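You operate a simulated robot arm through the tools that you are given. There is no shell and no other tool.

The job below is to be done with a simulated robot arm. You get a single attempt, and the scene is never put back.

JOB
Clamp the handlebar, push the grip up to the white ring and tighten its red knob.
Fine: slacken the knob first; the bar must not slide in its clamp.

Only the result counts: the job must be done as asked and must still hold three seconds after the hand-in. Knocking over, shifting, dropping, spilling or breaking anything else fails it.

ROBOT AND FRAMES
A 6-joint arm with a two-finger parallel gripper, fixed in place. Base frame: the origin is on the floor under the middle of its stand, x ahead of it, y to its left, z up; the work surface is at about z = 0.88. Lengths are in m, angles in degrees, forces in N, time in s.
With the tool pointing down near the work surface it reaches from about 0.46 to 0.86 m from the base axis. Its first joint turns from -115.0 to 115.0 degrees. Payload 4.2 kg.
The TCP is the grasp point between the finger pads, 0.023 m short of the fingertips. In the tool frame z runs along the fingers and y along their closing line. Largest opening 0.094 m; finger width 0.038, thickness 0.01; the body of the gripper, 0.054 by 0.096 m, starts 0.039 m behind the TCP.
Orientation is told as [roll, pitch, yaw] about the base's x, y, z axes, in that order, counted from this pose: with the fingers straight down and closing along the base's y, the tool's x points along the base's -x, its y along +y and its z along -z.

CONTROLS
- The arm moves only by the tool move_arm. Its argument "commands" is a list of rows, each an object (a shift or turn left out is 0, a gripper value left out holds the last) with "slide": the shift along the base's x, y, z in units of 200 mm (1.0 is 200 mm), a list of three; "rotation": the turn, a rotation vector about the base's x, y, z in units of 45 degrees (1.0 is 45 degrees), a list of three. In form: [{"slide": [dx, dy, dz], "rotation": [wx, wy, wz]}, ...]. A call has 1 to 20 rows; each row is the pose to reach, as a shift and turn from the pose commanded when the call began. "gripper" is the opening in per cent of the stroke, from 0 (shut) to 100 (fully open), set as the call begins (left out, the last holds). A call with a number of a shift or a turn outside -1 to 1 is refused whole. A row lasts 0.2 s, in which the tool goes at most 0.05 m and 8.6 degrees; a call with a longer step from one row to the next is refused whole, and so is a gripper value outside its range. A pose out of reach is approached as far as the arm can. The call stops where the force on the tool passes 40 N (or 10 N more than at its start, if that is more) or the arm is blocked; 0.2 s more then pass. The fingers move at their own pace (about 0.108 m/s each) and stop on an object; they squeeze with about 33 N. The grip force told is the motor's: it shows also when the fingers shut on nothing. Time passes only in rows, and 0.2 s behind the last, so rows that repeat a pose let the fingers close. The reply holds the time, the measured pose of the TCP, the force on the tool along the base axes, the opening and the grip force, in the units named above and with some noise, with the torque about the TCP (base axes, N m) and any sound that the robot's microphone picked up.
- Cameras (640 x 400 px; columns grow to the right, rows downward): "scene" is fixed at [0.4006, 0.6502, 1.5242]; the picture's right is [-1.00, -0.08, 0.00], its down [-0.03, 0.39, -0.92] and it looks along [0.07, -0.92, -0.39] (base axes); focal length 338 px, centre (320, 200). "wrist" rides on the gripper at [0.086, 0.016, -0.074] in the tool frame; the picture's right is [-0.18, 0.98, 0.00], its down [-0.58, -0.11, -0.81] and it looks along [-0.79, -0.15, 0.59] (tool axes); focal length 243 px, centre (320, 200). There is no depth. A picture from a camera that has moved, and an enlarged one, comes with that camera's place and axes in the base frame and with its lens.
- get_image(camera): a new picture of that camera. The clock stands still meanwhile.
- move_column(by): slides the trunk up (or, below 0, down) by that many m; the arm rides with it, the base frame stays. It gives what a move gives, with no picture.
- zoom(camera, box): a new picture of the part [left, top, right, bottom] of that camera's present view, enlarged. The clock stands still meanwhile.
- close_job(): hands the job in; it is judged then, once.

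Nothing tells you positions but the pictures and the camera data. Unless the task says otherwise, let go and move clear before handing in.

The tools are called after "Request:" as a command line: name --argument value ..., lists and objects as JSON in quotes. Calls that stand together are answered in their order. move_arm: Moves the arm, as the interface text tells. Its arguments: {"type":"object","properties":{"commands":{"type":"array"},"gripper":{"type":"number"}},"required":["commands"]} The other tools are called the same way: move_column (by) moves the trunk up or down; get_image (camera) takes a picture; zoom (camera, box) takes an enlarged picture of a part of a camera's view; close_job () hands the job in.

At the start:

```text
clock: 0.0
eef_pos: [0.2459, -0.4396, 1.2847]
tool_rot: [0.0, 0.0, 0.0]
ft_force: [0.9, -0.3, 0.9]
torque: [-0.03, 0.0, -0.02]
finger_gap: 0.094
grip_force: 0.0
trunk travel left (down, up): [-0.825, 0.165]
```

scene: 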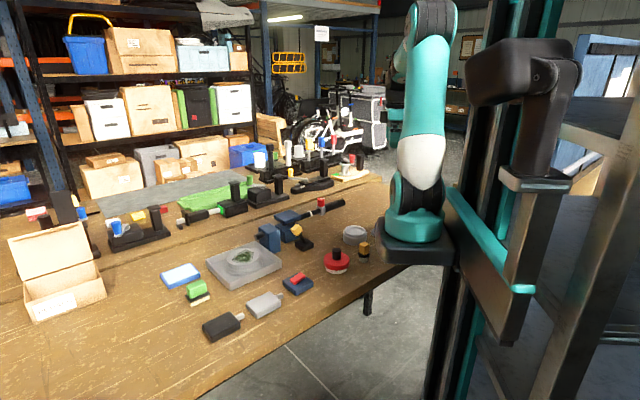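
wrist: 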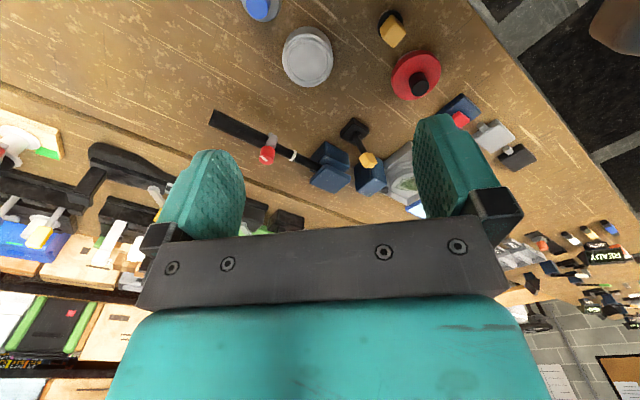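

I see a bench with a blue clamp/vise holding a dark bar, a red knob on a grip and a white ring near the middle of the bench. I will zoom in to work out the exact layout before moving.

Request:
zoom --camera "scene" --box '[240, 180, 370, 262]'

Request:
zoom --camera "wrist" --box '[190, 80, 430, 230]'

Request:
zoom --camera "scene" --box '[160, 170, 400, 350]'

```text
4.88 times, centred on (305, 221) of scene
camera zoom: at [0.4006, 0.6502, 1.5242], right [-1.0, -0.08, 0.0], down [-0.03, 0.39, -0.92], along [0.07, -0.92, -0.39], focal length 1647 px, centre (393, 98)
```

zoom: 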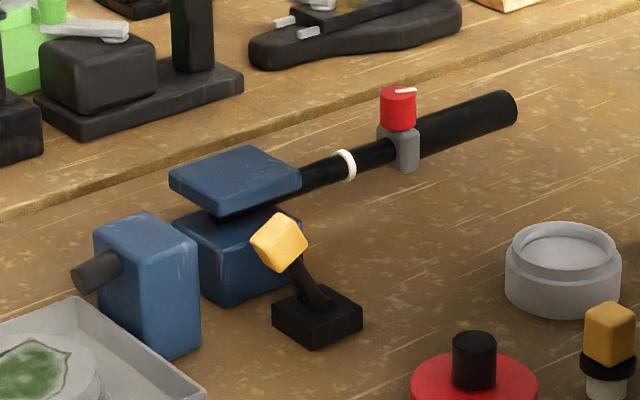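

```text
2.67 times, centred on (310, 155) of wrist
camera zoom: at [0.16, -0.4237, 1.3572], right [0.18, 0.98, 0.0], down [0.58, -0.11, 0.81], along [0.79, -0.15, -0.59], focal length 647 px, centre (347, 320)
```

zoom: 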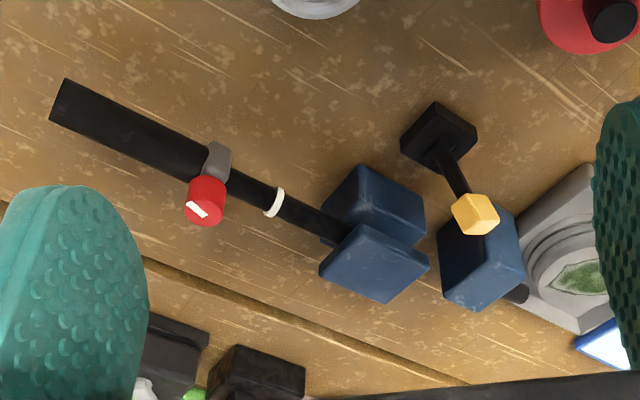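

```text
2.22 times, centred on (280, 260) of scene
camera zoom: at [0.4006, 0.6502, 1.5242], right [-1.0, -0.08, 0.0], down [-0.03, 0.39, -0.92], along [0.07, -0.92, -0.39], focal length 750 px, centre (409, 67)
```

zoom: 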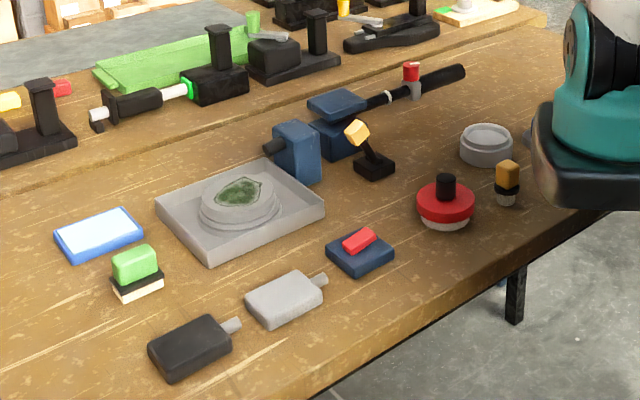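

The bar runs diagonally (about 45° in x/y) at z≈0.95 with the yellow lever next to the clamp. I will zoom tighter on the clamp, lever and knob.

Request:
zoom --camera "scene" --box '[250, 205, 320, 255]'

Request:
zoom --camera "scene" --box '[295, 190, 350, 225]'

Request:
zoom --camera "wrist" --box '[300, 110, 400, 200]'

Request:
zoom --camera "wrist" --box '[200, 100, 310, 180]'

```text
8.00 times, centred on (285, 230) of scene
camera zoom: at [0.4006, 0.6502, 1.5242], right [-1.0, -0.08, 0.0], down [-0.03, 0.39, -0.92], along [0.07, -0.92, -0.39], focal length 2701 px, centre (600, -40)
```

zoom: 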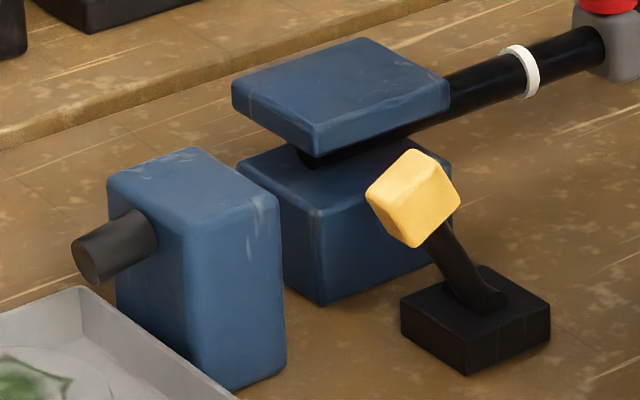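

```text
11.43 times, centred on (322, 208) of scene
camera zoom: at [0.4006, 0.6502, 1.5242], right [-1.0, -0.08, 0.0], down [-0.03, 0.39, -0.92], along [0.07, -0.92, -0.39], focal length 3858 px, centre (291, 114)
```

zoom: 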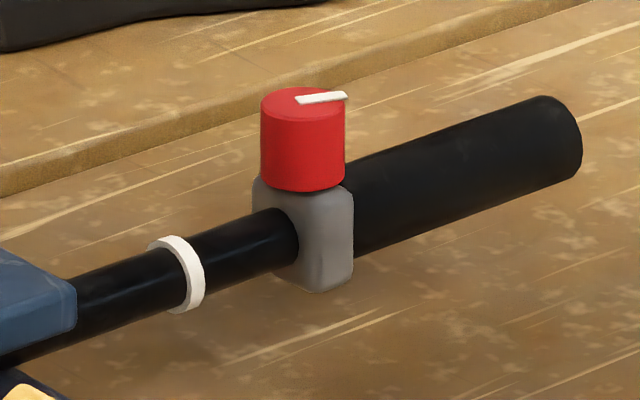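

```text
4.44 times, centred on (350, 155) of wrist
camera zoom: at [0.16, -0.4237, 1.3572], right [0.18, 0.98, 0.0], down [0.58, -0.11, 0.81], along [0.79, -0.15, -0.59], focal length 1078 px, centre (187, 400)
```

zoom: 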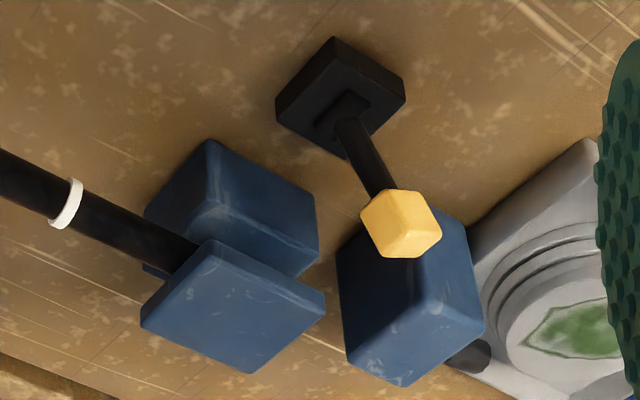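

```text
5.00 times, centred on (255, 140) of wrist
camera zoom: at [0.16, -0.4237, 1.3572], right [0.18, 0.98, 0.0], down [0.58, -0.11, 0.81], along [0.79, -0.15, -0.59], focal length 1213 px, centre (645, 500)
```

zoom: 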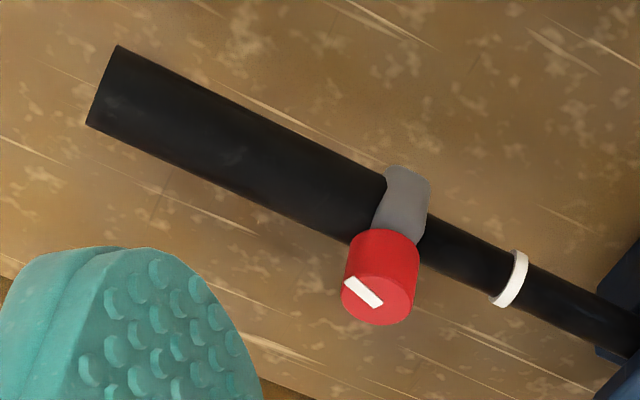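

The clamp's upper jaw is raised and the yellow-cube lever leans along the bar away from the grip. I will move the gripper nearer, well above everything, for a closer look.

Request:
move_arm --commands '[{"slide": [0.17, -0.03, -0.1]}, {"slide": [0.34, -0.06, -0.2]}, {"slide": [0.51, -0.09, -0.3]}, {"slide": [0.68, -0.12, -0.4]}, {"slide": [0.85, -0.15, -0.5]}]' --gripper 100

Request:
get_image --camera "wrist"

Request:
get_image --camera "scene"

```text
clock: 1.2
eef_pos: [0.4141, -0.4704, 1.1853]
tool_rot: [0.0, 0.0, 0.0]
ft_force: [-0.2, 0.6, -0.9]
torque: [-0.01, -0.01, -0.02]
finger_gap: 0.0938
grip_force: 0.0
trunk travel left (down, up): [-0.825, 0.165]
```

```text
taken
camera wrist: at [0.3287, -0.4556, 1.2587], right [0.18, 0.98, 0.0], down [0.58, -0.11, 0.81], along [0.79, -0.15, -0.59], focal length 243 px, centre (320, 200)
```

wrist: 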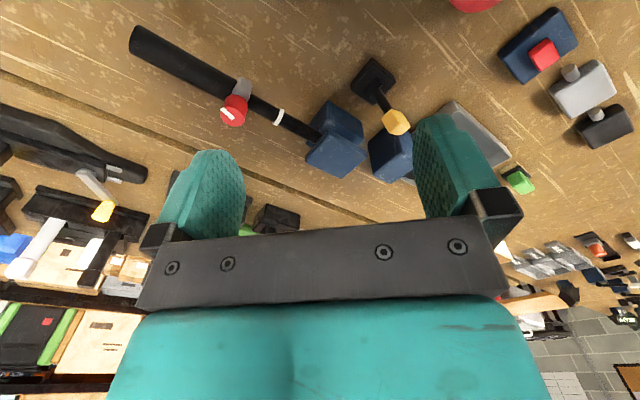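

```text
taken
```

scene: 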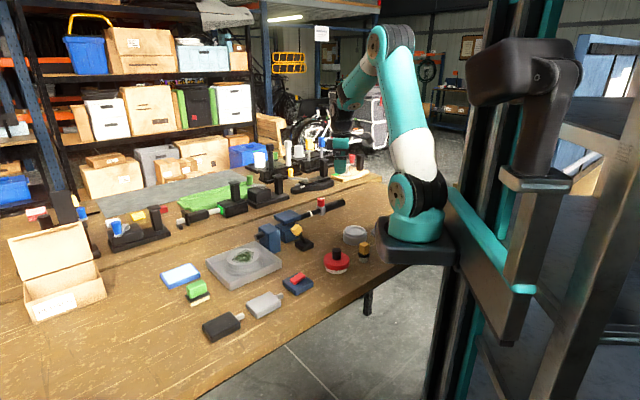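

The gripper now hovers behind the setup; I zoom the wrist view on the lever/clamp and on the knob.

Request:
zoom --camera "wrist" --box '[300, 50, 430, 190]'

Request:
zoom --camera "wrist" --box '[120, 20, 320, 150]'

```text
2.86 times, centred on (365, 120) of wrist
camera zoom: at [0.3287, -0.4556, 1.2587], right [0.18, 0.98, 0.0], down [0.58, -0.11, 0.81], along [0.79, -0.15, -0.59], focal length 693 px, centre (191, 429)
```

zoom: 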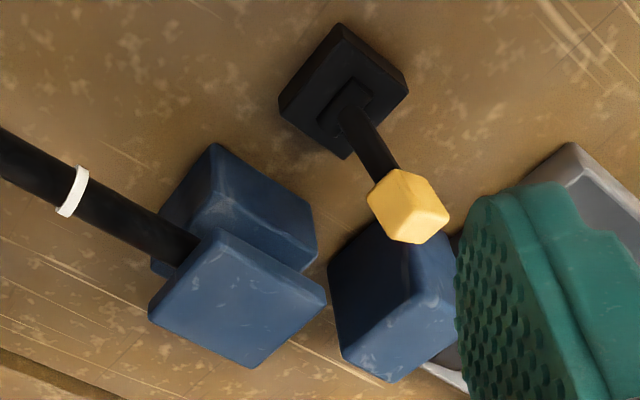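

```text
3.08 times, centred on (220, 85) of wrist
camera zoom: at [0.3287, -0.4556, 1.2587], right [0.18, 0.98, 0.0], down [0.58, -0.11, 0.81], along [0.79, -0.15, -0.59], focal length 746 px, centre (628, 554)
```

zoom: 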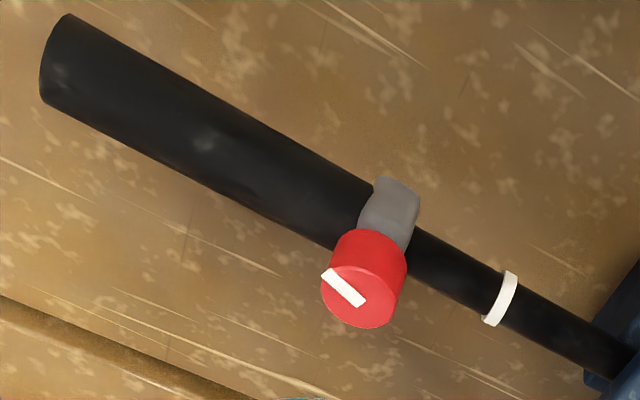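

Locations so far: bar axis z≈0.945 running along (0.71,0.70), white ring ≈(0.535,-0.557), knob ≈(0.494,-0.599, top 0.99), yellow cube ≈(0.564,-0.386,0.96). I move above the lever with the fingers turned 45° so they close across the lever's swing plane.

Request:
move_arm --commands '[{"slide": [0.12, 0.07, -0.08], "rotation": [0, 0, 0.17]}, {"slide": [0.24, 0.14, -0.16], "rotation": [0, 0, 0.34]}, {"slide": [0.36, 0.21, -0.24], "rotation": [0, 0, 0.51]}, {"slide": [0.48, 0.28, -0.32], "rotation": [0, 0, 0.68]}, {"slide": [0.6, 0.35, -0.4], "rotation": [0, 0, 0.85]}, {"slide": [0.75, 0.42, -0.5], "rotation": [0, 0, 1.0]}]' --gripper 100

Request:
get_image --camera "wrist"

Request:
zoom --camera "scene" --box '[220, 170, 380, 270]'

```text
clock: 2.6
eef_pos: [0.5667, -0.3823, 1.086]
tool_rot: [0.0, -0.1, 45.1]
ft_force: [-0.9, -0.6, -0.5]
torque: [-0.02, 0.0, 0.0]
finger_gap: 0.0939
grip_force: 0.1
trunk travel left (down, up): [-0.825, 0.165]
```

```text
taken
camera wrist: at [0.4942, -0.4345, 1.1584], right [-0.57, 0.82, 0.0], down [0.49, 0.34, 0.81], along [0.66, 0.46, -0.59], focal length 243 px, centre (320, 200)
```

wrist: 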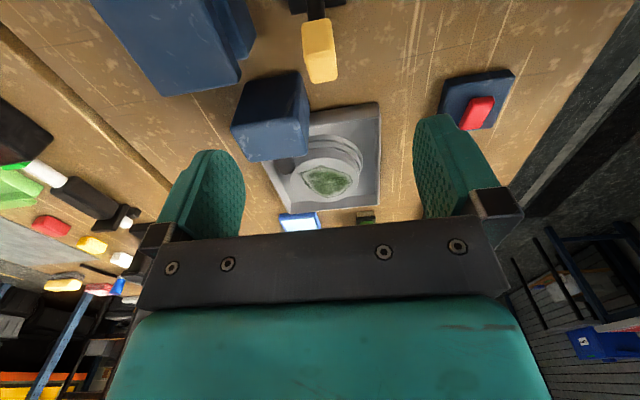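

```text
4.00 times, centred on (300, 220) of scene
camera zoom: at [0.4006, 0.6502, 1.5242], right [-1.0, -0.08, 0.0], down [-0.03, 0.39, -0.92], along [0.07, -0.92, -0.39], focal length 1350 px, centre (400, 120)
```

zoom: 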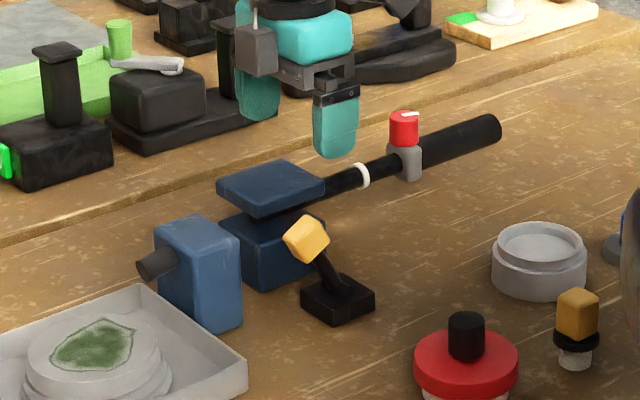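

The lever lies almost at the image's centre column, below the gripper. I zoom in to determine its exact direction and the clamp geometry.

Request:
zoom --camera "wrist" --box '[230, 0, 400, 106]'

Request:
zoom --camera "scene" --box '[260, 205, 320, 255]'

```text
3.76 times, centred on (315, 53) of wrist
camera zoom: at [0.4942, -0.4345, 1.1584], right [-0.57, 0.82, 0.0], down [0.49, 0.34, 0.81], along [0.66, 0.46, -0.59], focal length 913 px, centre (339, 753)
```

zoom: 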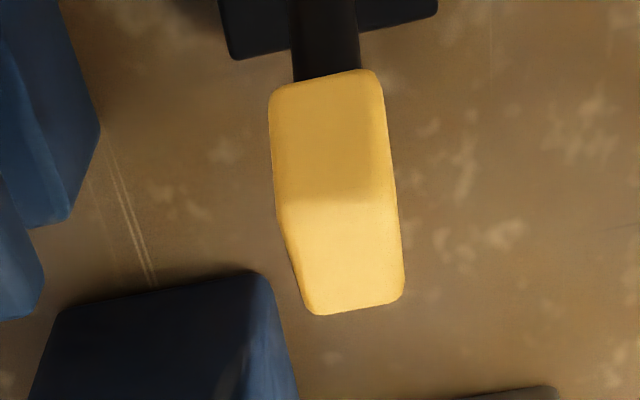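

```text
8.00 times, centred on (290, 230) of scene
camera zoom: at [0.4006, 0.6502, 1.5242], right [-1.0, -0.08, 0.0], down [-0.03, 0.39, -0.92], along [0.07, -0.92, -0.39], focal length 2701 px, centre (560, -40)
```

zoom: 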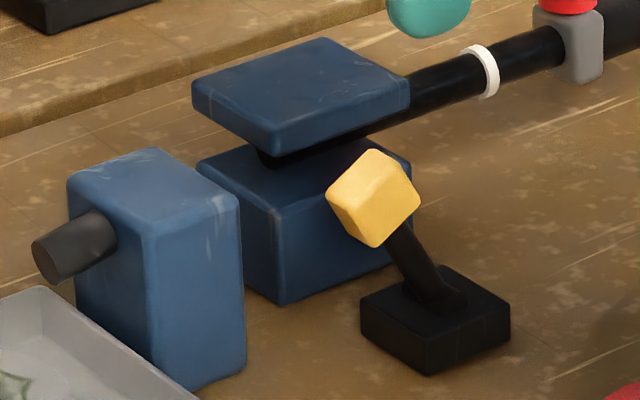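

The cube is about 20 mm wide across the swing plane, at ≈(0.562,-0.387,0.962), and the tool is aligned with it. I lower the half-open fingers astride it.

Request:
move_arm --commands '[{"slide": [-0.023, -0.021, 0]}, {"slide": [-0.023, -0.021, -0.15]}, {"slide": [-0.023, -0.021, -0.3]}, {"slide": [-0.023, -0.021, -0.4]}]' --gripper 60

Request:
get_image --camera "wrist"

Request:
zoom --camera "scene" --box '[240, 180, 340, 260]'

```text
clock: 3.6
eef_pos: [0.5595, -0.388, 1.0043]
tool_rot: [0.0, 0.0, 45.0]
ft_force: [-0.2, 0.1, 0.8]
torque: [-0.02, 0.01, 0.03]
finger_gap: 0.0565
grip_force: 0.1
trunk travel left (down, up): [-0.825, 0.165]
```

```text
taken
camera wrist: at [0.488, -0.4391, 1.0766], right [-0.57, 0.82, 0.0], down [0.49, 0.33, 0.81], along [0.67, 0.46, -0.59], focal length 243 px, centre (320, 200)
```

wrist: 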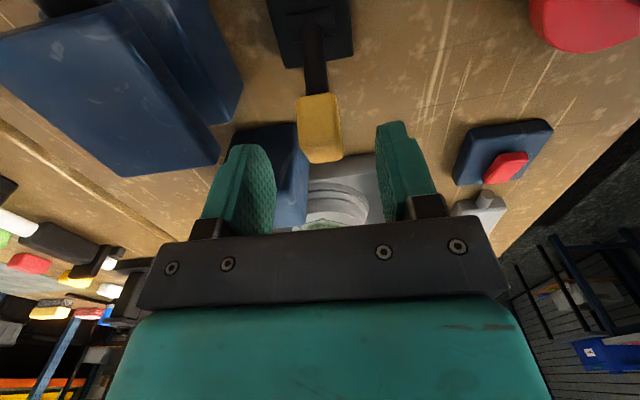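

```text
5.00 times, centred on (290, 220) of scene
camera zoom: at [0.4006, 0.6502, 1.5242], right [-1.0, -0.08, 0.0], down [-0.03, 0.39, -0.92], along [0.07, -0.92, -0.39], focal length 1688 px, centre (470, 100)
```

zoom: 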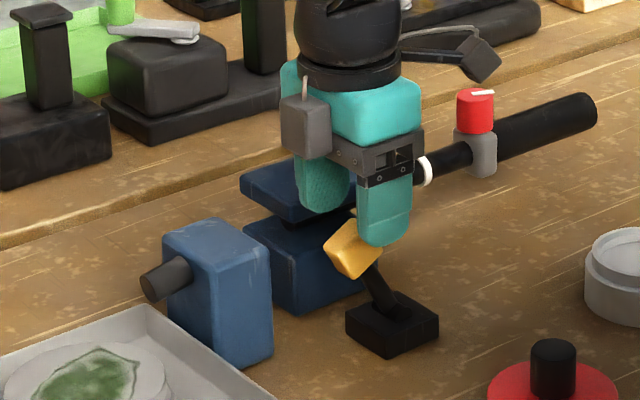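

The cube is centred between the fingers. I descend the last 42 mm and check before closing.

Request:
move_arm --commands '[{"slide": [0.003, 0, -0.1]}, {"slide": [0.006, 0, -0.2]}]'

Request:
get_image --camera "wrist"

Request:
zoom --camera "scene" --box '[240, 180, 340, 260]'

```text
clock: 4.2
eef_pos: [0.5636, -0.3869, 0.9627]
tool_rot: [0.0, 0.0, 45.0]
ft_force: [-0.1, -0.1, 0.0]
torque: [0.02, 0.03, 0.02]
finger_gap: 0.0562
grip_force: 0.0
trunk travel left (down, up): [-0.825, 0.165]
```

```text
taken
camera wrist: at [0.4904, -0.4386, 1.0361], right [-0.57, 0.82, 0.0], down [0.49, 0.33, 0.81], along [0.67, 0.46, -0.59], focal length 243 px, centre (320, 200)
```

wrist: 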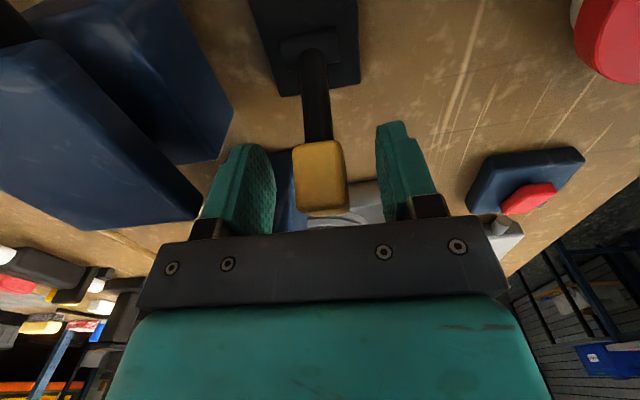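

```text
5.00 times, centred on (290, 220) of scene
camera zoom: at [0.4006, 0.6502, 1.5242], right [-1.0, -0.08, 0.0], down [-0.03, 0.39, -0.92], along [0.07, -0.92, -0.39], focal length 1688 px, centre (470, 100)
```

zoom: 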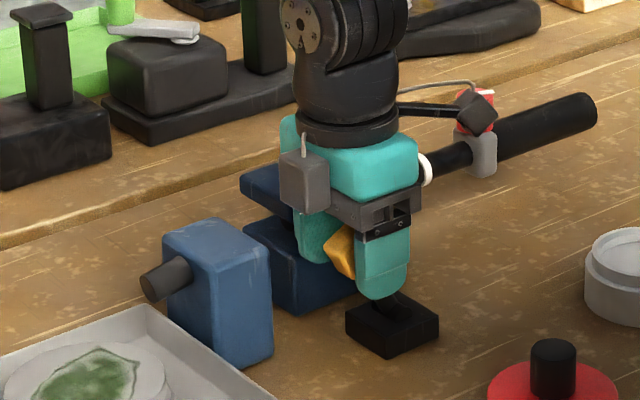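

The fingers straddle the cube with the lever base in front. I close the gripper on it.

Request:
move_arm --commands '[{"slide": [0, 0, 0]}, {"slide": [0, 0, 0]}, {"slide": [0, 0, 0]}]' --gripper 0

Request:
get_image --camera "wrist"

```text
clock: 5.0
eef_pos: [0.5603, -0.3862, 0.9641]
tool_rot: [0.2, 0.0, 45.1]
ft_force: [-10.9, 11.0, -1.6]
torque: [-0.21, -0.32, -0.12]
finger_gap: 0.0219
grip_force: 44.8
trunk travel left (down, up): [-0.825, 0.165]
```

```text
taken
camera wrist: at [0.4895, -0.4376, 1.0358], right [-0.57, 0.82, 0.0], down [0.49, 0.33, 0.81], along [0.66, 0.46, -0.59], focal length 243 px, centre (320, 200)
```

wrist: 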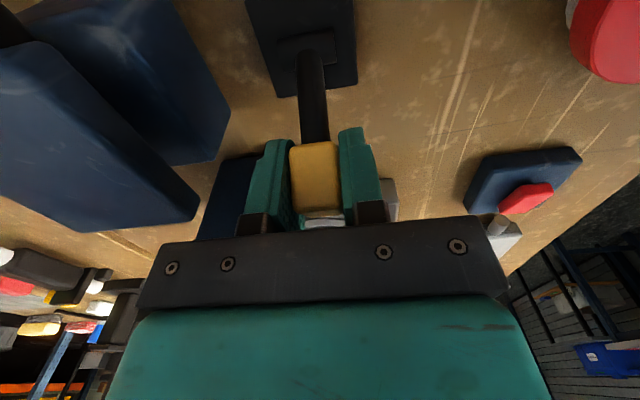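

The grasp holds (gap 22 mm) with a small sideways load, so I re-centre slightly and try swinging the lever a few degrees toward the grip side, watching the force.

Request:
move_arm --commands '[{"slide": [-0.007, 0.007, 0]}, {"slide": [-0.02, -0.006, 0.01]}, {"slide": [-0.036, -0.022, 0.022]}, {"slide": [-0.036, -0.022, 0.022]}]'

```text
clock: 6.0
eef_pos: [0.5554, -0.3913, 0.9683]
tool_rot: [0.0, -0.1, 45.1]
ft_force: [4.5, 13.1, -17.9]
torque: [0.69, -0.97, -0.54]
finger_gap: 0.0218
grip_force: 45.4
trunk travel left (down, up): [-0.825, 0.165]
```

The lever resists with about 20 N; I check by picture whether it actually turned or the fingers slipped.

Request:
zoom --camera "wrist" --box '[200, 0, 440, 230]'

Request:
zoom --camera "scene" --box '[250, 200, 330, 260]'

```text
1.74 times, centred on (320, 115) of wrist
camera zoom: at [0.4843, -0.4429, 1.041], right [-0.57, 0.82, 0.0], down [0.49, 0.33, 0.81], along [0.66, 0.46, -0.59], focal length 422 px, centre (320, 348)
```

zoom: 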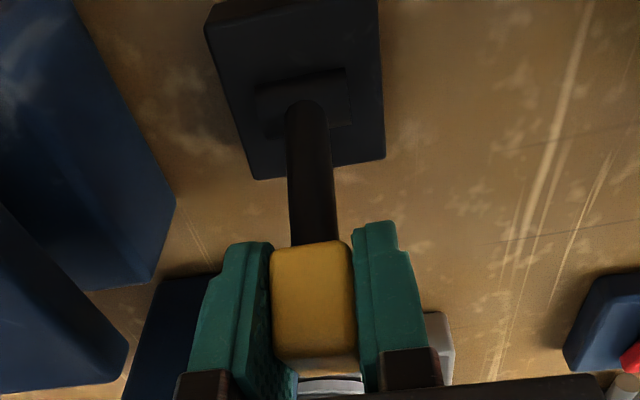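

```text
6.67 times, centred on (290, 230) of scene
camera zoom: at [0.4006, 0.6502, 1.5242], right [-1.0, -0.08, 0.0], down [-0.03, 0.39, -0.92], along [0.07, -0.92, -0.39], focal length 2251 px, centre (520, 0)
```

zoom: 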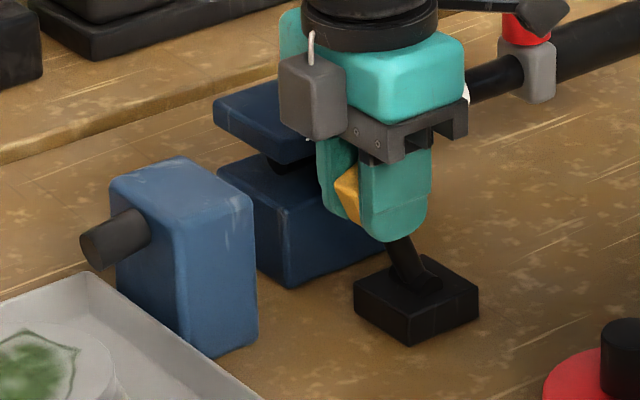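

The cube stayed put in the fingers and the lever did turn, so that direction moves. I continue along the arc, tilting the tool with the lever to avoid twisting it in the grip.

Request:
move_arm --commands '[{"slide": [-0.0148, -0.0148, 0.0035], "rotation": [0.063, -0.063, 0]}, {"slide": [-0.0297, -0.0297, 0.008], "rotation": [0.126, -0.126, 0]}, {"slide": [-0.0449, -0.0449, 0.013], "rotation": [0.189, -0.189, 0]}, {"slide": [-0.0604, -0.0604, 0.017], "rotation": [0.252, -0.252, 0]}]'

Request:
zoom --camera "scene" --box '[250, 200, 330, 260]'

Request:
get_image --camera "wrist"

```text
clock: 7.0
eef_pos: [0.5422, -0.4066, 0.9733]
tool_rot: [0.1, -16.0, 45.0]
ft_force: [-7.5, 9.2, 8.7]
torque: [0.19, 0.19, 0.24]
finger_gap: 0.022
grip_force: 44.8
trunk travel left (down, up): [-0.825, 0.165]
```

```text
6.67 times, centred on (290, 230) of scene
camera zoom: at [0.4006, 0.6502, 1.5242], right [-1.0, -0.08, 0.0], down [-0.03, 0.39, -0.92], along [0.07, -0.92, -0.39], focal length 2251 px, centre (520, 0)
```

zoom: 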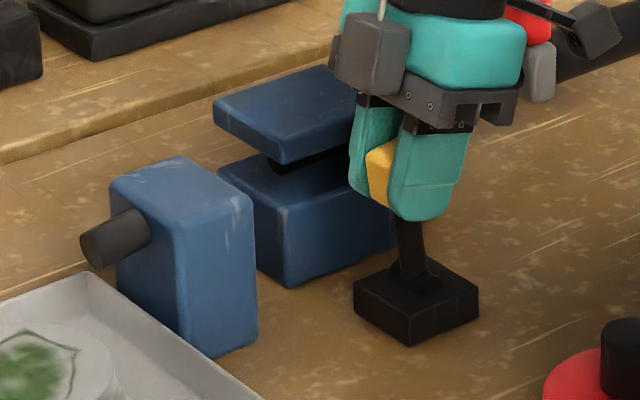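

```text
taken
camera wrist: at [0.4582, -0.4684, 1.0191], right [-0.57, 0.82, 0.05], down [0.32, 0.16, 0.94], along [0.76, 0.55, -0.35], focal length 243 px, centre (320, 200)
```

wrist: 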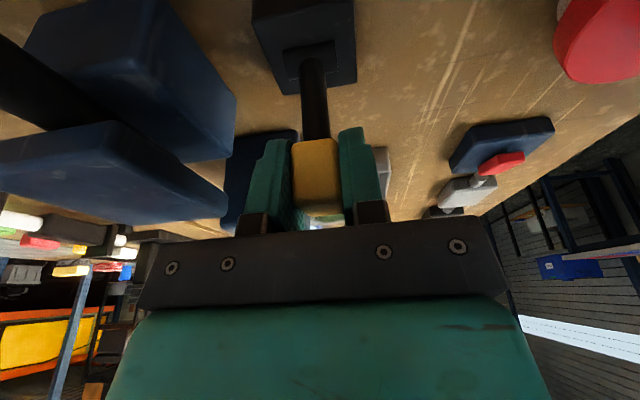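

The lever is now nearly upright with low forces and the grasp solid. I keep following the arc past vertical with the tool tilting along.

Request:
move_arm --commands '[{"slide": [-0.0198, -0.0128, 0.006], "rotation": [0.063, -0.063, 0]}, {"slide": [-0.036, -0.029, 0.008], "rotation": [0.126, -0.126, 0]}, {"slide": [-0.0523, -0.0453, 0.0075], "rotation": [0.189, -0.189, 0]}, {"slide": [-0.0685, -0.0615, 0.005], "rotation": [0.252, -0.252, 0]}]'

Request:
zoom --camera "scene" --box '[250, 200, 330, 260]'

Request:
get_image --camera "wrist"

```text
clock: 8.0
eef_pos: [0.5292, -0.4192, 0.9717]
tool_rot: [0.0, -31.9, 44.9]
ft_force: [-10.4, -9.7, -17.2]
torque: [-0.98, 0.58, 0.87]
finger_gap: 0.0221
grip_force: 44.8
trunk travel left (down, up): [-0.825, 0.165]
```

```text
6.67 times, centred on (290, 230) of scene
camera zoom: at [0.4006, 0.6502, 1.5242], right [-1.0, -0.08, 0.0], down [-0.03, 0.39, -0.92], along [0.07, -0.92, -0.39], focal length 2251 px, centre (520, 0)
```

zoom: 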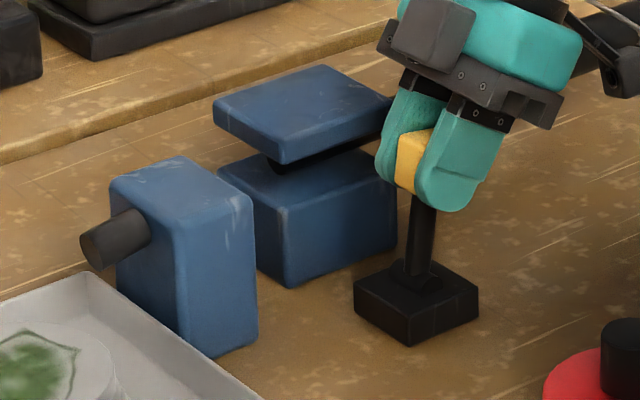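

```text
taken
camera wrist: at [0.4378, -0.4884, 0.9881], right [-0.58, 0.81, 0.1], down [0.12, -0.03, 0.99], along [0.8, 0.59, -0.08], focal length 243 px, centre (320, 200)
```

wrist: 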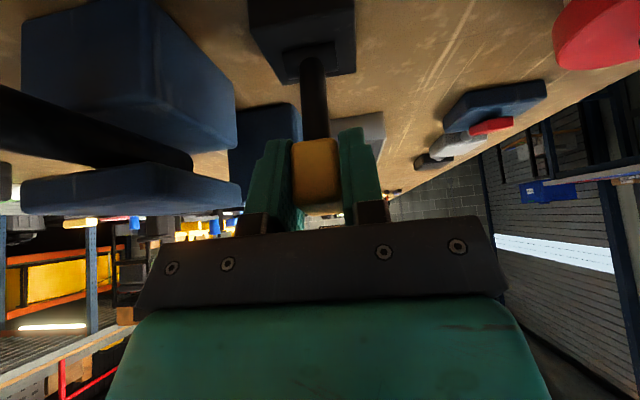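

The lever is about upright now and some twist has built up in the grasp. I open the fingers, back off along the tool axis, and see whether the lever stays.

Request:
move_arm --commands '[{"slide": [0, 0, 0]}, {"slide": [0, 0, 0]}, {"slide": [-0.047, -0.047, 0.106]}, {"slide": [-0.094, -0.094, 0.212]}, {"slide": [-0.14, -0.14, 0.318]}]' --gripper 60

Request:
zoom --camera "scene" --box '[250, 200, 330, 260]'

Request:
get_image --camera "wrist"

```text
clock: 9.2
eef_pos: [0.5023, -0.4459, 1.0369]
tool_rot: [0.0, -32.2, 45.0]
ft_force: [-0.4, 0.6, -0.7]
torque: [0.03, -0.02, 0.03]
finger_gap: 0.0563
grip_force: 0.1
trunk travel left (down, up): [-0.825, 0.165]
```

```text
6.67 times, centred on (290, 230) of scene
camera zoom: at [0.4006, 0.6502, 1.5242], right [-1.0, -0.08, 0.0], down [-0.03, 0.39, -0.92], along [0.07, -0.92, -0.39], focal length 2251 px, centre (520, 0)
```

zoom: 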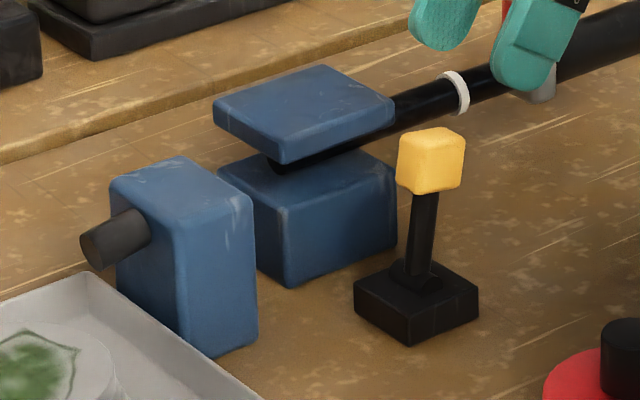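

```text
taken
camera wrist: at [0.4112, -0.5152, 1.0532], right [-0.59, 0.8, 0.1], down [0.12, -0.03, 0.99], along [0.8, 0.59, -0.08], focal length 243 px, centre (320, 200)
```

wrist: 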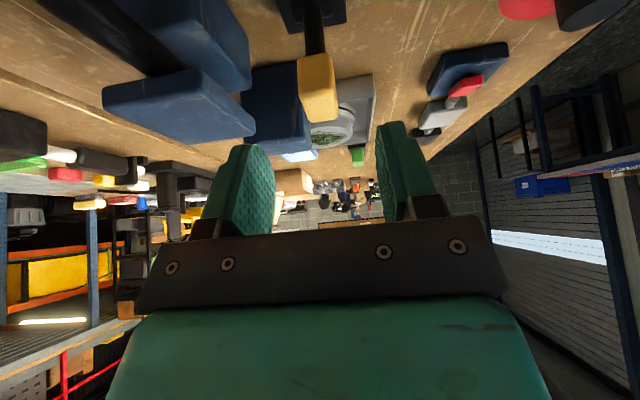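

The lever stays where I left it, leaning about 5° past vertical with the cube at ≈(0.532,-0.417,0.976); the jaw has not moved yet. I set the tool upright again and come back down over the cube.

Request:
move_arm --commands '[{"slide": [0.04, 0.04, 0.04], "rotation": [-0.126, 0.126, 0]}, {"slide": [0.08, 0.08, 0.07], "rotation": [-0.252, 0.252, 0]}, {"slide": [0.12, 0.12, 0.075], "rotation": [-0.378, 0.378, 0]}, {"slide": [0.148, 0.147, 0.075], "rotation": [-0.503, 0.503, 0]}]'

Request:
get_image --camera "wrist"

```text
clock: 10.2
eef_pos: [0.5292, -0.4159, 1.0528]
tool_rot: [-0.1, 0.1, 45.0]
ft_force: [0.0, 0.1, 0.4]
torque: [0.05, -0.04, 0.0]
finger_gap: 0.0561
grip_force: 0.2
trunk travel left (down, up): [-0.825, 0.165]
```

```text
taken
camera wrist: at [0.4581, -0.4668, 1.1251], right [-0.56, 0.83, 0.0], down [0.49, 0.33, 0.81], along [0.67, 0.45, -0.59], focal length 243 px, centre (320, 200)
```

wrist: 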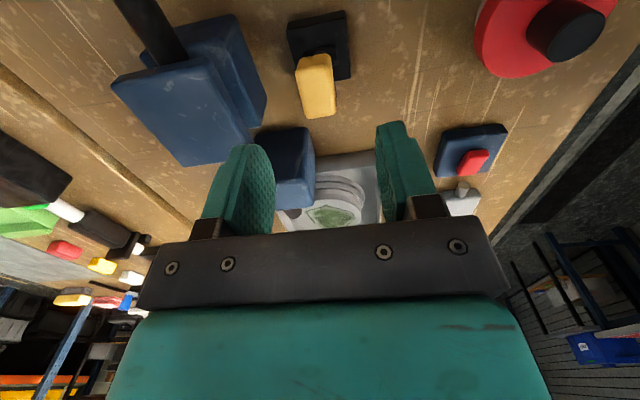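

The cube sits straight below between the fingers. I descend, then close.

Request:
move_arm --commands '[{"slide": [-0.01, -0.012, -0.15]}, {"slide": [-0.01, -0.012, -0.3]}, {"slide": [-0.01, -0.012, -0.39]}]'

Request:
get_image --camera "wrist"

```text
clock: 11.0
eef_pos: [0.5286, -0.4186, 0.9757]
tool_rot: [0.0, -0.1, 45.0]
ft_force: [0.0, -0.2, 0.5]
torque: [0.01, -0.03, -0.01]
finger_gap: 0.0561
grip_force: 0.1
trunk travel left (down, up): [-0.825, 0.165]
```

```text
taken
camera wrist: at [0.4569, -0.4693, 1.0471], right [-0.57, 0.82, 0.0], down [0.49, 0.33, 0.81], along [0.67, 0.46, -0.59], focal length 243 px, centre (320, 200)
```

wrist: 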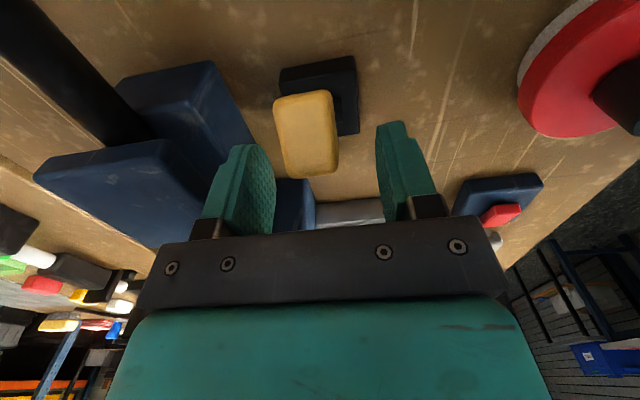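

The cube seems to sit a bit nearer the camera than the fingers; I check with the scene view before closing.

Request:
zoom --camera "scene" --box '[260, 195, 330, 250]'

Request:
zoom --camera "wrist" --box '[200, 40, 440, 230]'

```text
7.27 times, centred on (295, 222) of scene
camera zoom: at [0.4006, 0.6502, 1.5242], right [-1.0, -0.08, 0.0], down [-0.03, 0.39, -0.92], along [0.07, -0.92, -0.39], focal length 2455 px, centre (502, 36)
```

zoom: 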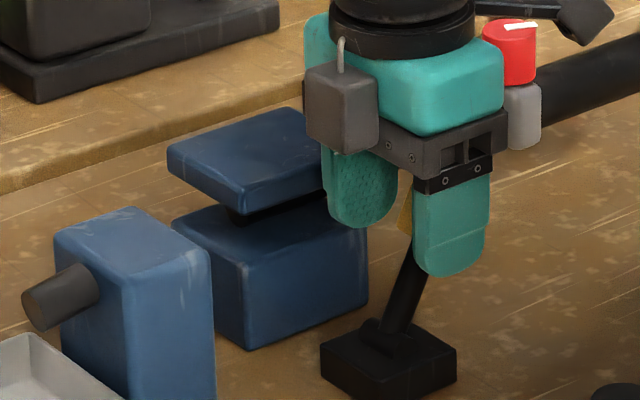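

```text
2.11 times, centred on (320, 135) of wrist
camera zoom: at [0.4569, -0.4693, 1.0471], right [-0.57, 0.82, 0.0], down [0.49, 0.33, 0.81], along [0.67, 0.46, -0.59], focal length 511 px, centre (320, 337)
```

zoom: 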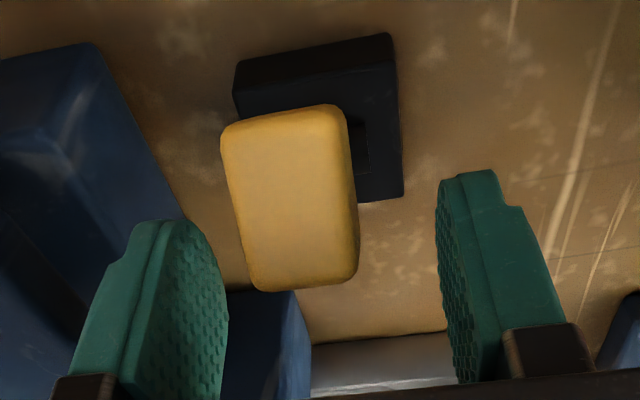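

The lever is falling over the rest of the way by itself, now about 20° past vertical. I wait two seconds with the fingers clear and look again.

Request:
move_arm --commands '[{"slide": [0, 0, 0.15]}, {"slide": [0, 0, 0.3]}, {"slide": [0, 0, 0.3]}, {"slide": [0, 0, 0.3]}, {"slide": [0, 0, 0.3]}, {"slide": [0, 0, 0.3]}, {"slide": [0, 0, 0.3]}, {"slide": [0, 0, 0.3]}]'

Request:
zoom --camera "scene" --box '[260, 195, 330, 250]'

Request:
get_image --camera "wrist"

```text
clock: 12.8
eef_pos: [0.5285, -0.4184, 1.035]
tool_rot: [0.0, -0.1, 45.0]
ft_force: [-0.5, -0.1, -0.2]
torque: [0.0, 0.01, -0.02]
finger_gap: 0.0564
grip_force: 0.0
trunk travel left (down, up): [-0.825, 0.165]
```

```text
7.27 times, centred on (295, 222) of scene
camera zoom: at [0.4006, 0.6502, 1.5242], right [-1.0, -0.08, 0.0], down [-0.03, 0.39, -0.92], along [0.07, -0.92, -0.39], focal length 2455 px, centre (502, 36)
```

zoom: 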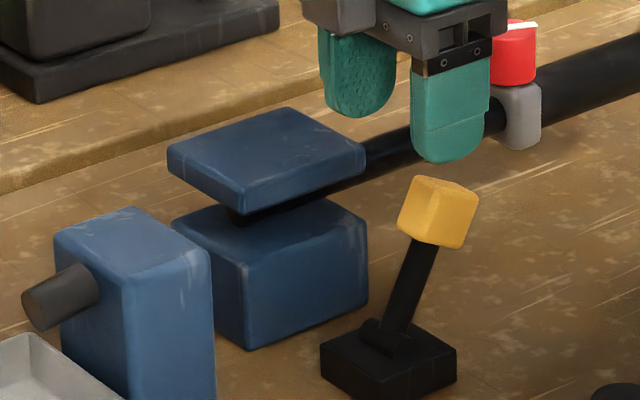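

```text
taken
camera wrist: at [0.4569, -0.4695, 1.1076], right [-0.57, 0.82, 0.0], down [0.49, 0.33, 0.81], along [0.67, 0.46, -0.59], focal length 243 px, centre (320, 200)
```

wrist: 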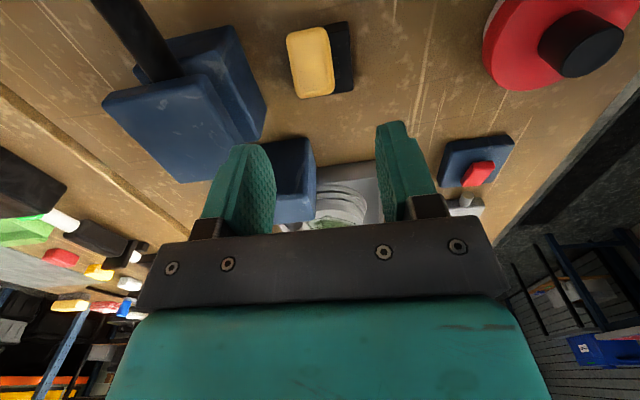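

The lever rests about 23° past vertical at cube ≈(0.517,-0.432,0.968), the jaw still open, so it needs pushing further. I go round to its back side with closed fingers to push it on.

Request:
move_arm --commands '[{"slide": [0.06, 0.06, 0.0]}, {"slide": [0.13, 0.125, 0.0]}, {"slide": [0.13, 0.125, -0.17]}, {"slide": [0.13, 0.125, -0.34]}, {"slide": [0.13, 0.125, -0.34]}]' --gripper 0

Request:
get_image --camera "wrist"

Request:
zoom --camera "scene" --box '[260, 195, 330, 250]'

```text
clock: 14.0
eef_pos: [0.5553, -0.3928, 0.9661]
tool_rot: [0.0, -0.1, 45.0]
ft_force: [0.3, 0.1, 0.3]
torque: [-0.01, 0.03, 0.01]
finger_gap: 0.0001
grip_force: 33.4
trunk travel left (down, up): [-0.825, 0.165]
```

```text
taken
camera wrist: at [0.4827, -0.4439, 1.0388], right [-0.57, 0.82, 0.0], down [0.49, 0.33, 0.81], along [0.67, 0.46, -0.59], focal length 243 px, centre (320, 200)
```

wrist: 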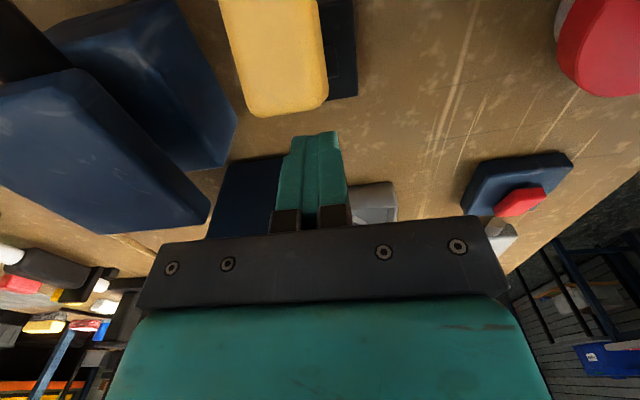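

```text
7.27 times, centred on (295, 222) of scene
camera zoom: at [0.4006, 0.6502, 1.5242], right [-1.0, -0.08, 0.0], down [-0.03, 0.39, -0.92], along [0.07, -0.92, -0.39], focal length 2455 px, centre (502, 36)
```

zoom: 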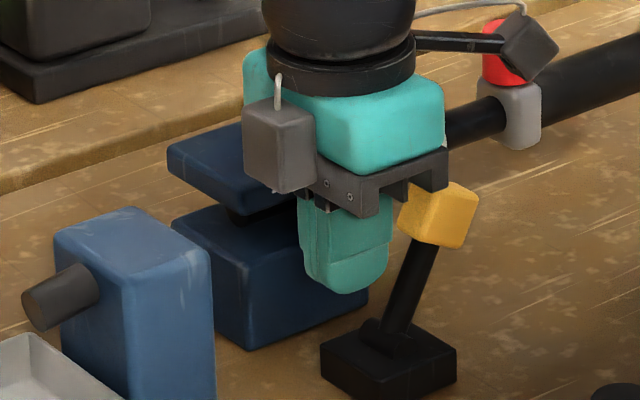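

Fingers are just behind the cube, clear of everything. I push it along the bar direction in small steps, watching the force.

Request:
move_arm --commands '[{"slide": [-0.025, -0.025, 0]}, {"slide": [-0.05, -0.05, 0]}, {"slide": [-0.068, -0.068, 0]}, {"slide": [-0.086, -0.086, 0]}, {"slide": [-0.104, -0.104, 0]}]'

Request:
zoom --camera "scene" --box '[260, 195, 330, 250]'

```text
clock: 15.1
eef_pos: [0.5403, -0.4053, 0.9669]
tool_rot: [0.1, -1.1, 45.9]
ft_force: [18.5, 21.6, 2.3]
torque: [0.27, -0.05, -0.12]
finger_gap: 0.0002
grip_force: 33.1
trunk travel left (down, up): [-0.825, 0.165]
stopped in row 5: the force on the tool passed its limit at 45 N (the readings are from after the stop); the commanded pose is now the measured one
```

```text
7.27 times, centred on (295, 222) of scene
camera zoom: at [0.4006, 0.6502, 1.5242], right [-1.0, -0.08, 0.0], down [-0.03, 0.39, -0.92], along [0.07, -0.92, -0.39], focal length 2455 px, centre (502, 36)
```

zoom: 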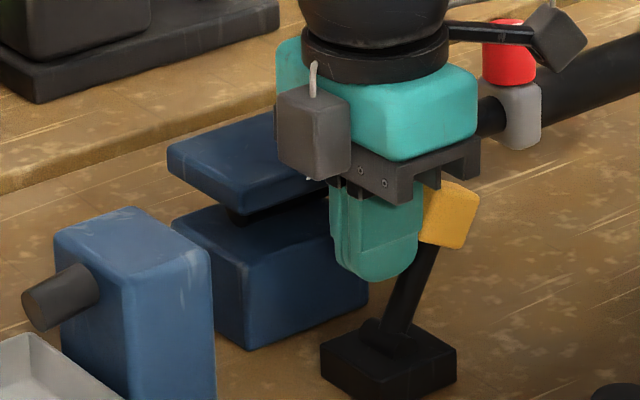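

The lever hit a firm stop, so it has reached the end of its throw. I back off, raise the hand and compare the jaw with the first close-up.

Request:
move_arm --commands '[{"slide": [0.05, 0.05, 0]}, {"slide": [0.1, 0.1, 0.05]}, {"slide": [0.1, 0.1, 0.25]}, {"slide": [0.1, 0.1, 0.45]}, {"slide": [0.1, 0.2, 0.65]}, {"slide": [0.1, 0.3, 0.85]}]'

Request:
zoom --camera "scene" --box '[250, 205, 320, 255]'

Request:
get_image --camera "wrist"

```text
clock: 16.5
eef_pos: [0.5592, -0.3492, 1.136]
tool_rot: [0.2, -0.8, 45.5]
ft_force: [0.6, -0.6, -0.9]
torque: [0.04, 0.0, -0.03]
finger_gap: 0.0001
grip_force: 33.2
trunk travel left (down, up): [-0.825, 0.165]
```

```text
8.00 times, centred on (285, 230) of scene
camera zoom: at [0.4006, 0.6502, 1.5242], right [-1.0, -0.08, 0.0], down [-0.03, 0.39, -0.92], along [0.07, -0.92, -0.39], focal length 2701 px, centre (600, -40)
```

zoom: 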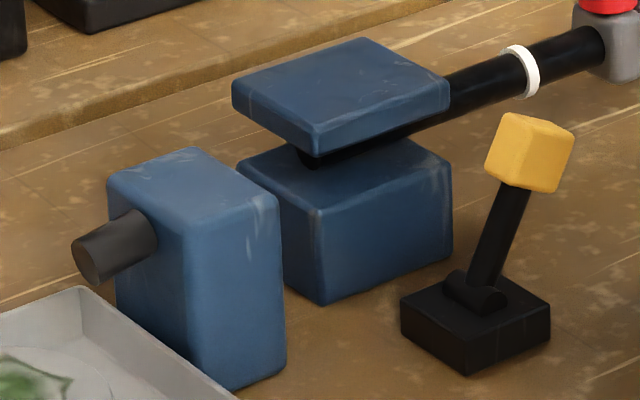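

```text
taken
camera wrist: at [0.4871, -0.4015, 1.2071], right [-0.57, 0.82, 0.0], down [0.48, 0.33, 0.81], along [0.67, 0.47, -0.58], focal length 243 px, centre (320, 200)
```

wrist: 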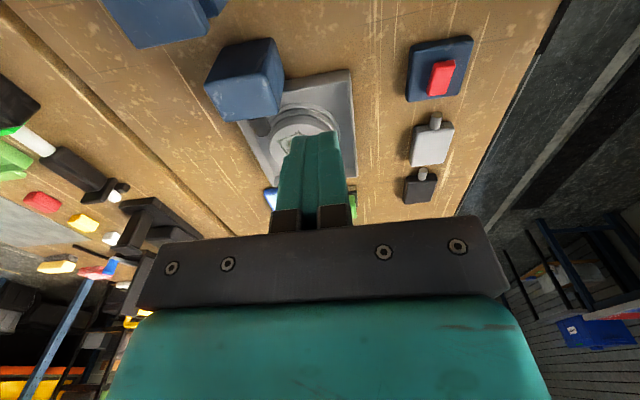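

The lever has gone from +30° to −30° and stays there, yet the jaw plate has not visibly shifted. I want a closer look at the clamp, so I turn the camera to face it from the front.

Request:
move_arm --commands '[{"slide": [-0.06, 0, 0], "rotation": [0, 0, -0.18]}, {"slide": [-0.12, 0, 0], "rotation": [0, 0, -0.36]}, {"slide": [-0.18, 0, 0], "rotation": [0, 0, -0.54]}, {"slide": [-0.24, 0, 0], "rotation": [0, 0, -0.72]}, {"slide": [-0.3, 0, 0], "rotation": [0, 0, -0.9]}, {"slide": [-0.365, 0.02, 0], "rotation": [0, 0, -1.0]}]'

Request:
move_arm --commands '[{"slide": [0, 0, -0.1], "rotation": [0, 0, -0.18]}, {"slide": [0, 0, -0.2], "rotation": [0, 0, -0.36]}, {"slide": [0, 0, -0.3], "rotation": [0, 0, -0.54]}, {"slide": [0, 0, -0.4], "rotation": [0, 0, -0.72]}, {"slide": [0, 0, -0.45], "rotation": [0, 0, -0.78]}]'

Request:
get_image --camera "wrist"

```text
clock: 17.9
eef_pos: [0.486, -0.3423, 1.1372]
tool_rot: [0.1, -0.7, 0.4]
ft_force: [0.3, 0.8, -0.7]
torque: [0.02, -0.04, 0.0]
finger_gap: 0.0
grip_force: 33.6
trunk travel left (down, up): [-0.825, 0.165]
```

```text
clock: 19.1
eef_pos: [0.4853, -0.3451, 1.0461]
tool_rot: [0.1, -0.8, -34.7]
ft_force: [-0.3, 0.5, -0.3]
torque: [0.02, -0.03, -0.01]
finger_gap: 0.0001
grip_force: 32.3
trunk travel left (down, up): [-0.825, 0.165]
```

```text
taken
camera wrist: at [0.4233, -0.283, 1.1176], right [0.71, 0.7, 0.0], down [0.41, -0.42, 0.81], along [0.57, -0.58, -0.58], focal length 243 px, centre (320, 200)
```

wrist: 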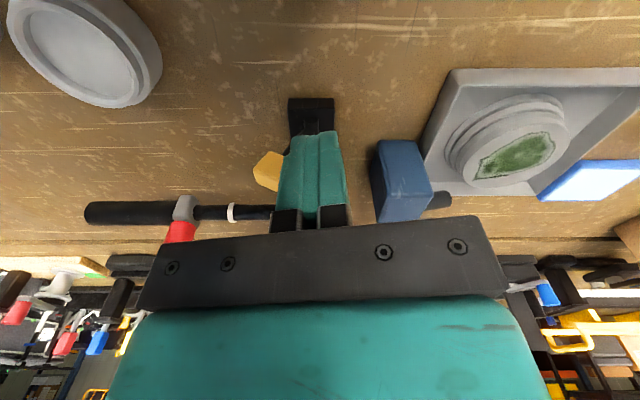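

The gripper hides the clamp, so I open the fingers and rise a little to look between them.

Request:
move_arm --commands '[{"slide": [0, 0, 0.15]}, {"slide": [0, 0, 0.3]}, {"slide": [0, 0, 0.4]}, {"slide": [0, 0, 0.4]}]' --gripper 100

Request:
zoom --camera "wrist" --box '[200, 80, 480, 240]'

Request:
get_image --camera "wrist"

```text
clock: 20.1
eef_pos: [0.4849, -0.3429, 1.1259]
tool_rot: [0.1, -0.7, -34.6]
ft_force: [0.7, -0.4, -0.2]
torque: [-0.01, -0.01, 0.0]
finger_gap: 0.094
grip_force: 0.1
trunk travel left (down, up): [-0.825, 0.165]
```

```text
2.29 times, centred on (340, 160) of wrist
camera zoom: at [0.4229, -0.2812, 1.1982], right [0.71, 0.7, 0.0], down [0.41, -0.41, 0.81], along [0.57, -0.58, -0.58], focal length 555 px, centre (274, 291)
```

zoom: 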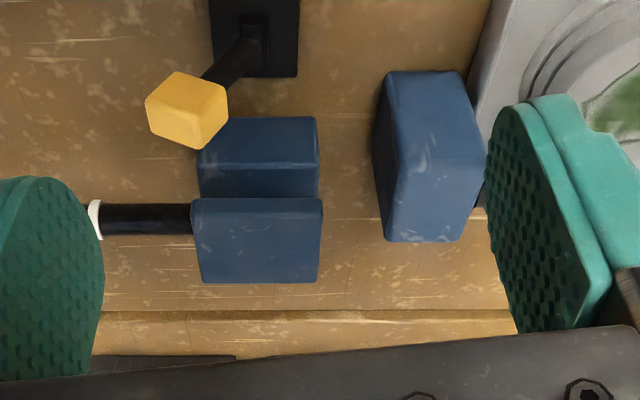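

```text
taken
camera wrist: at [0.4229, -0.2812, 1.1982], right [0.71, 0.7, 0.0], down [0.41, -0.41, 0.81], along [0.57, -0.58, -0.58], focal length 243 px, centre (320, 200)
```

wrist: 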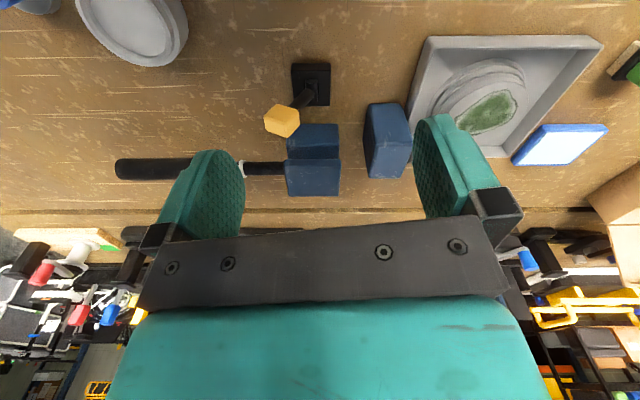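

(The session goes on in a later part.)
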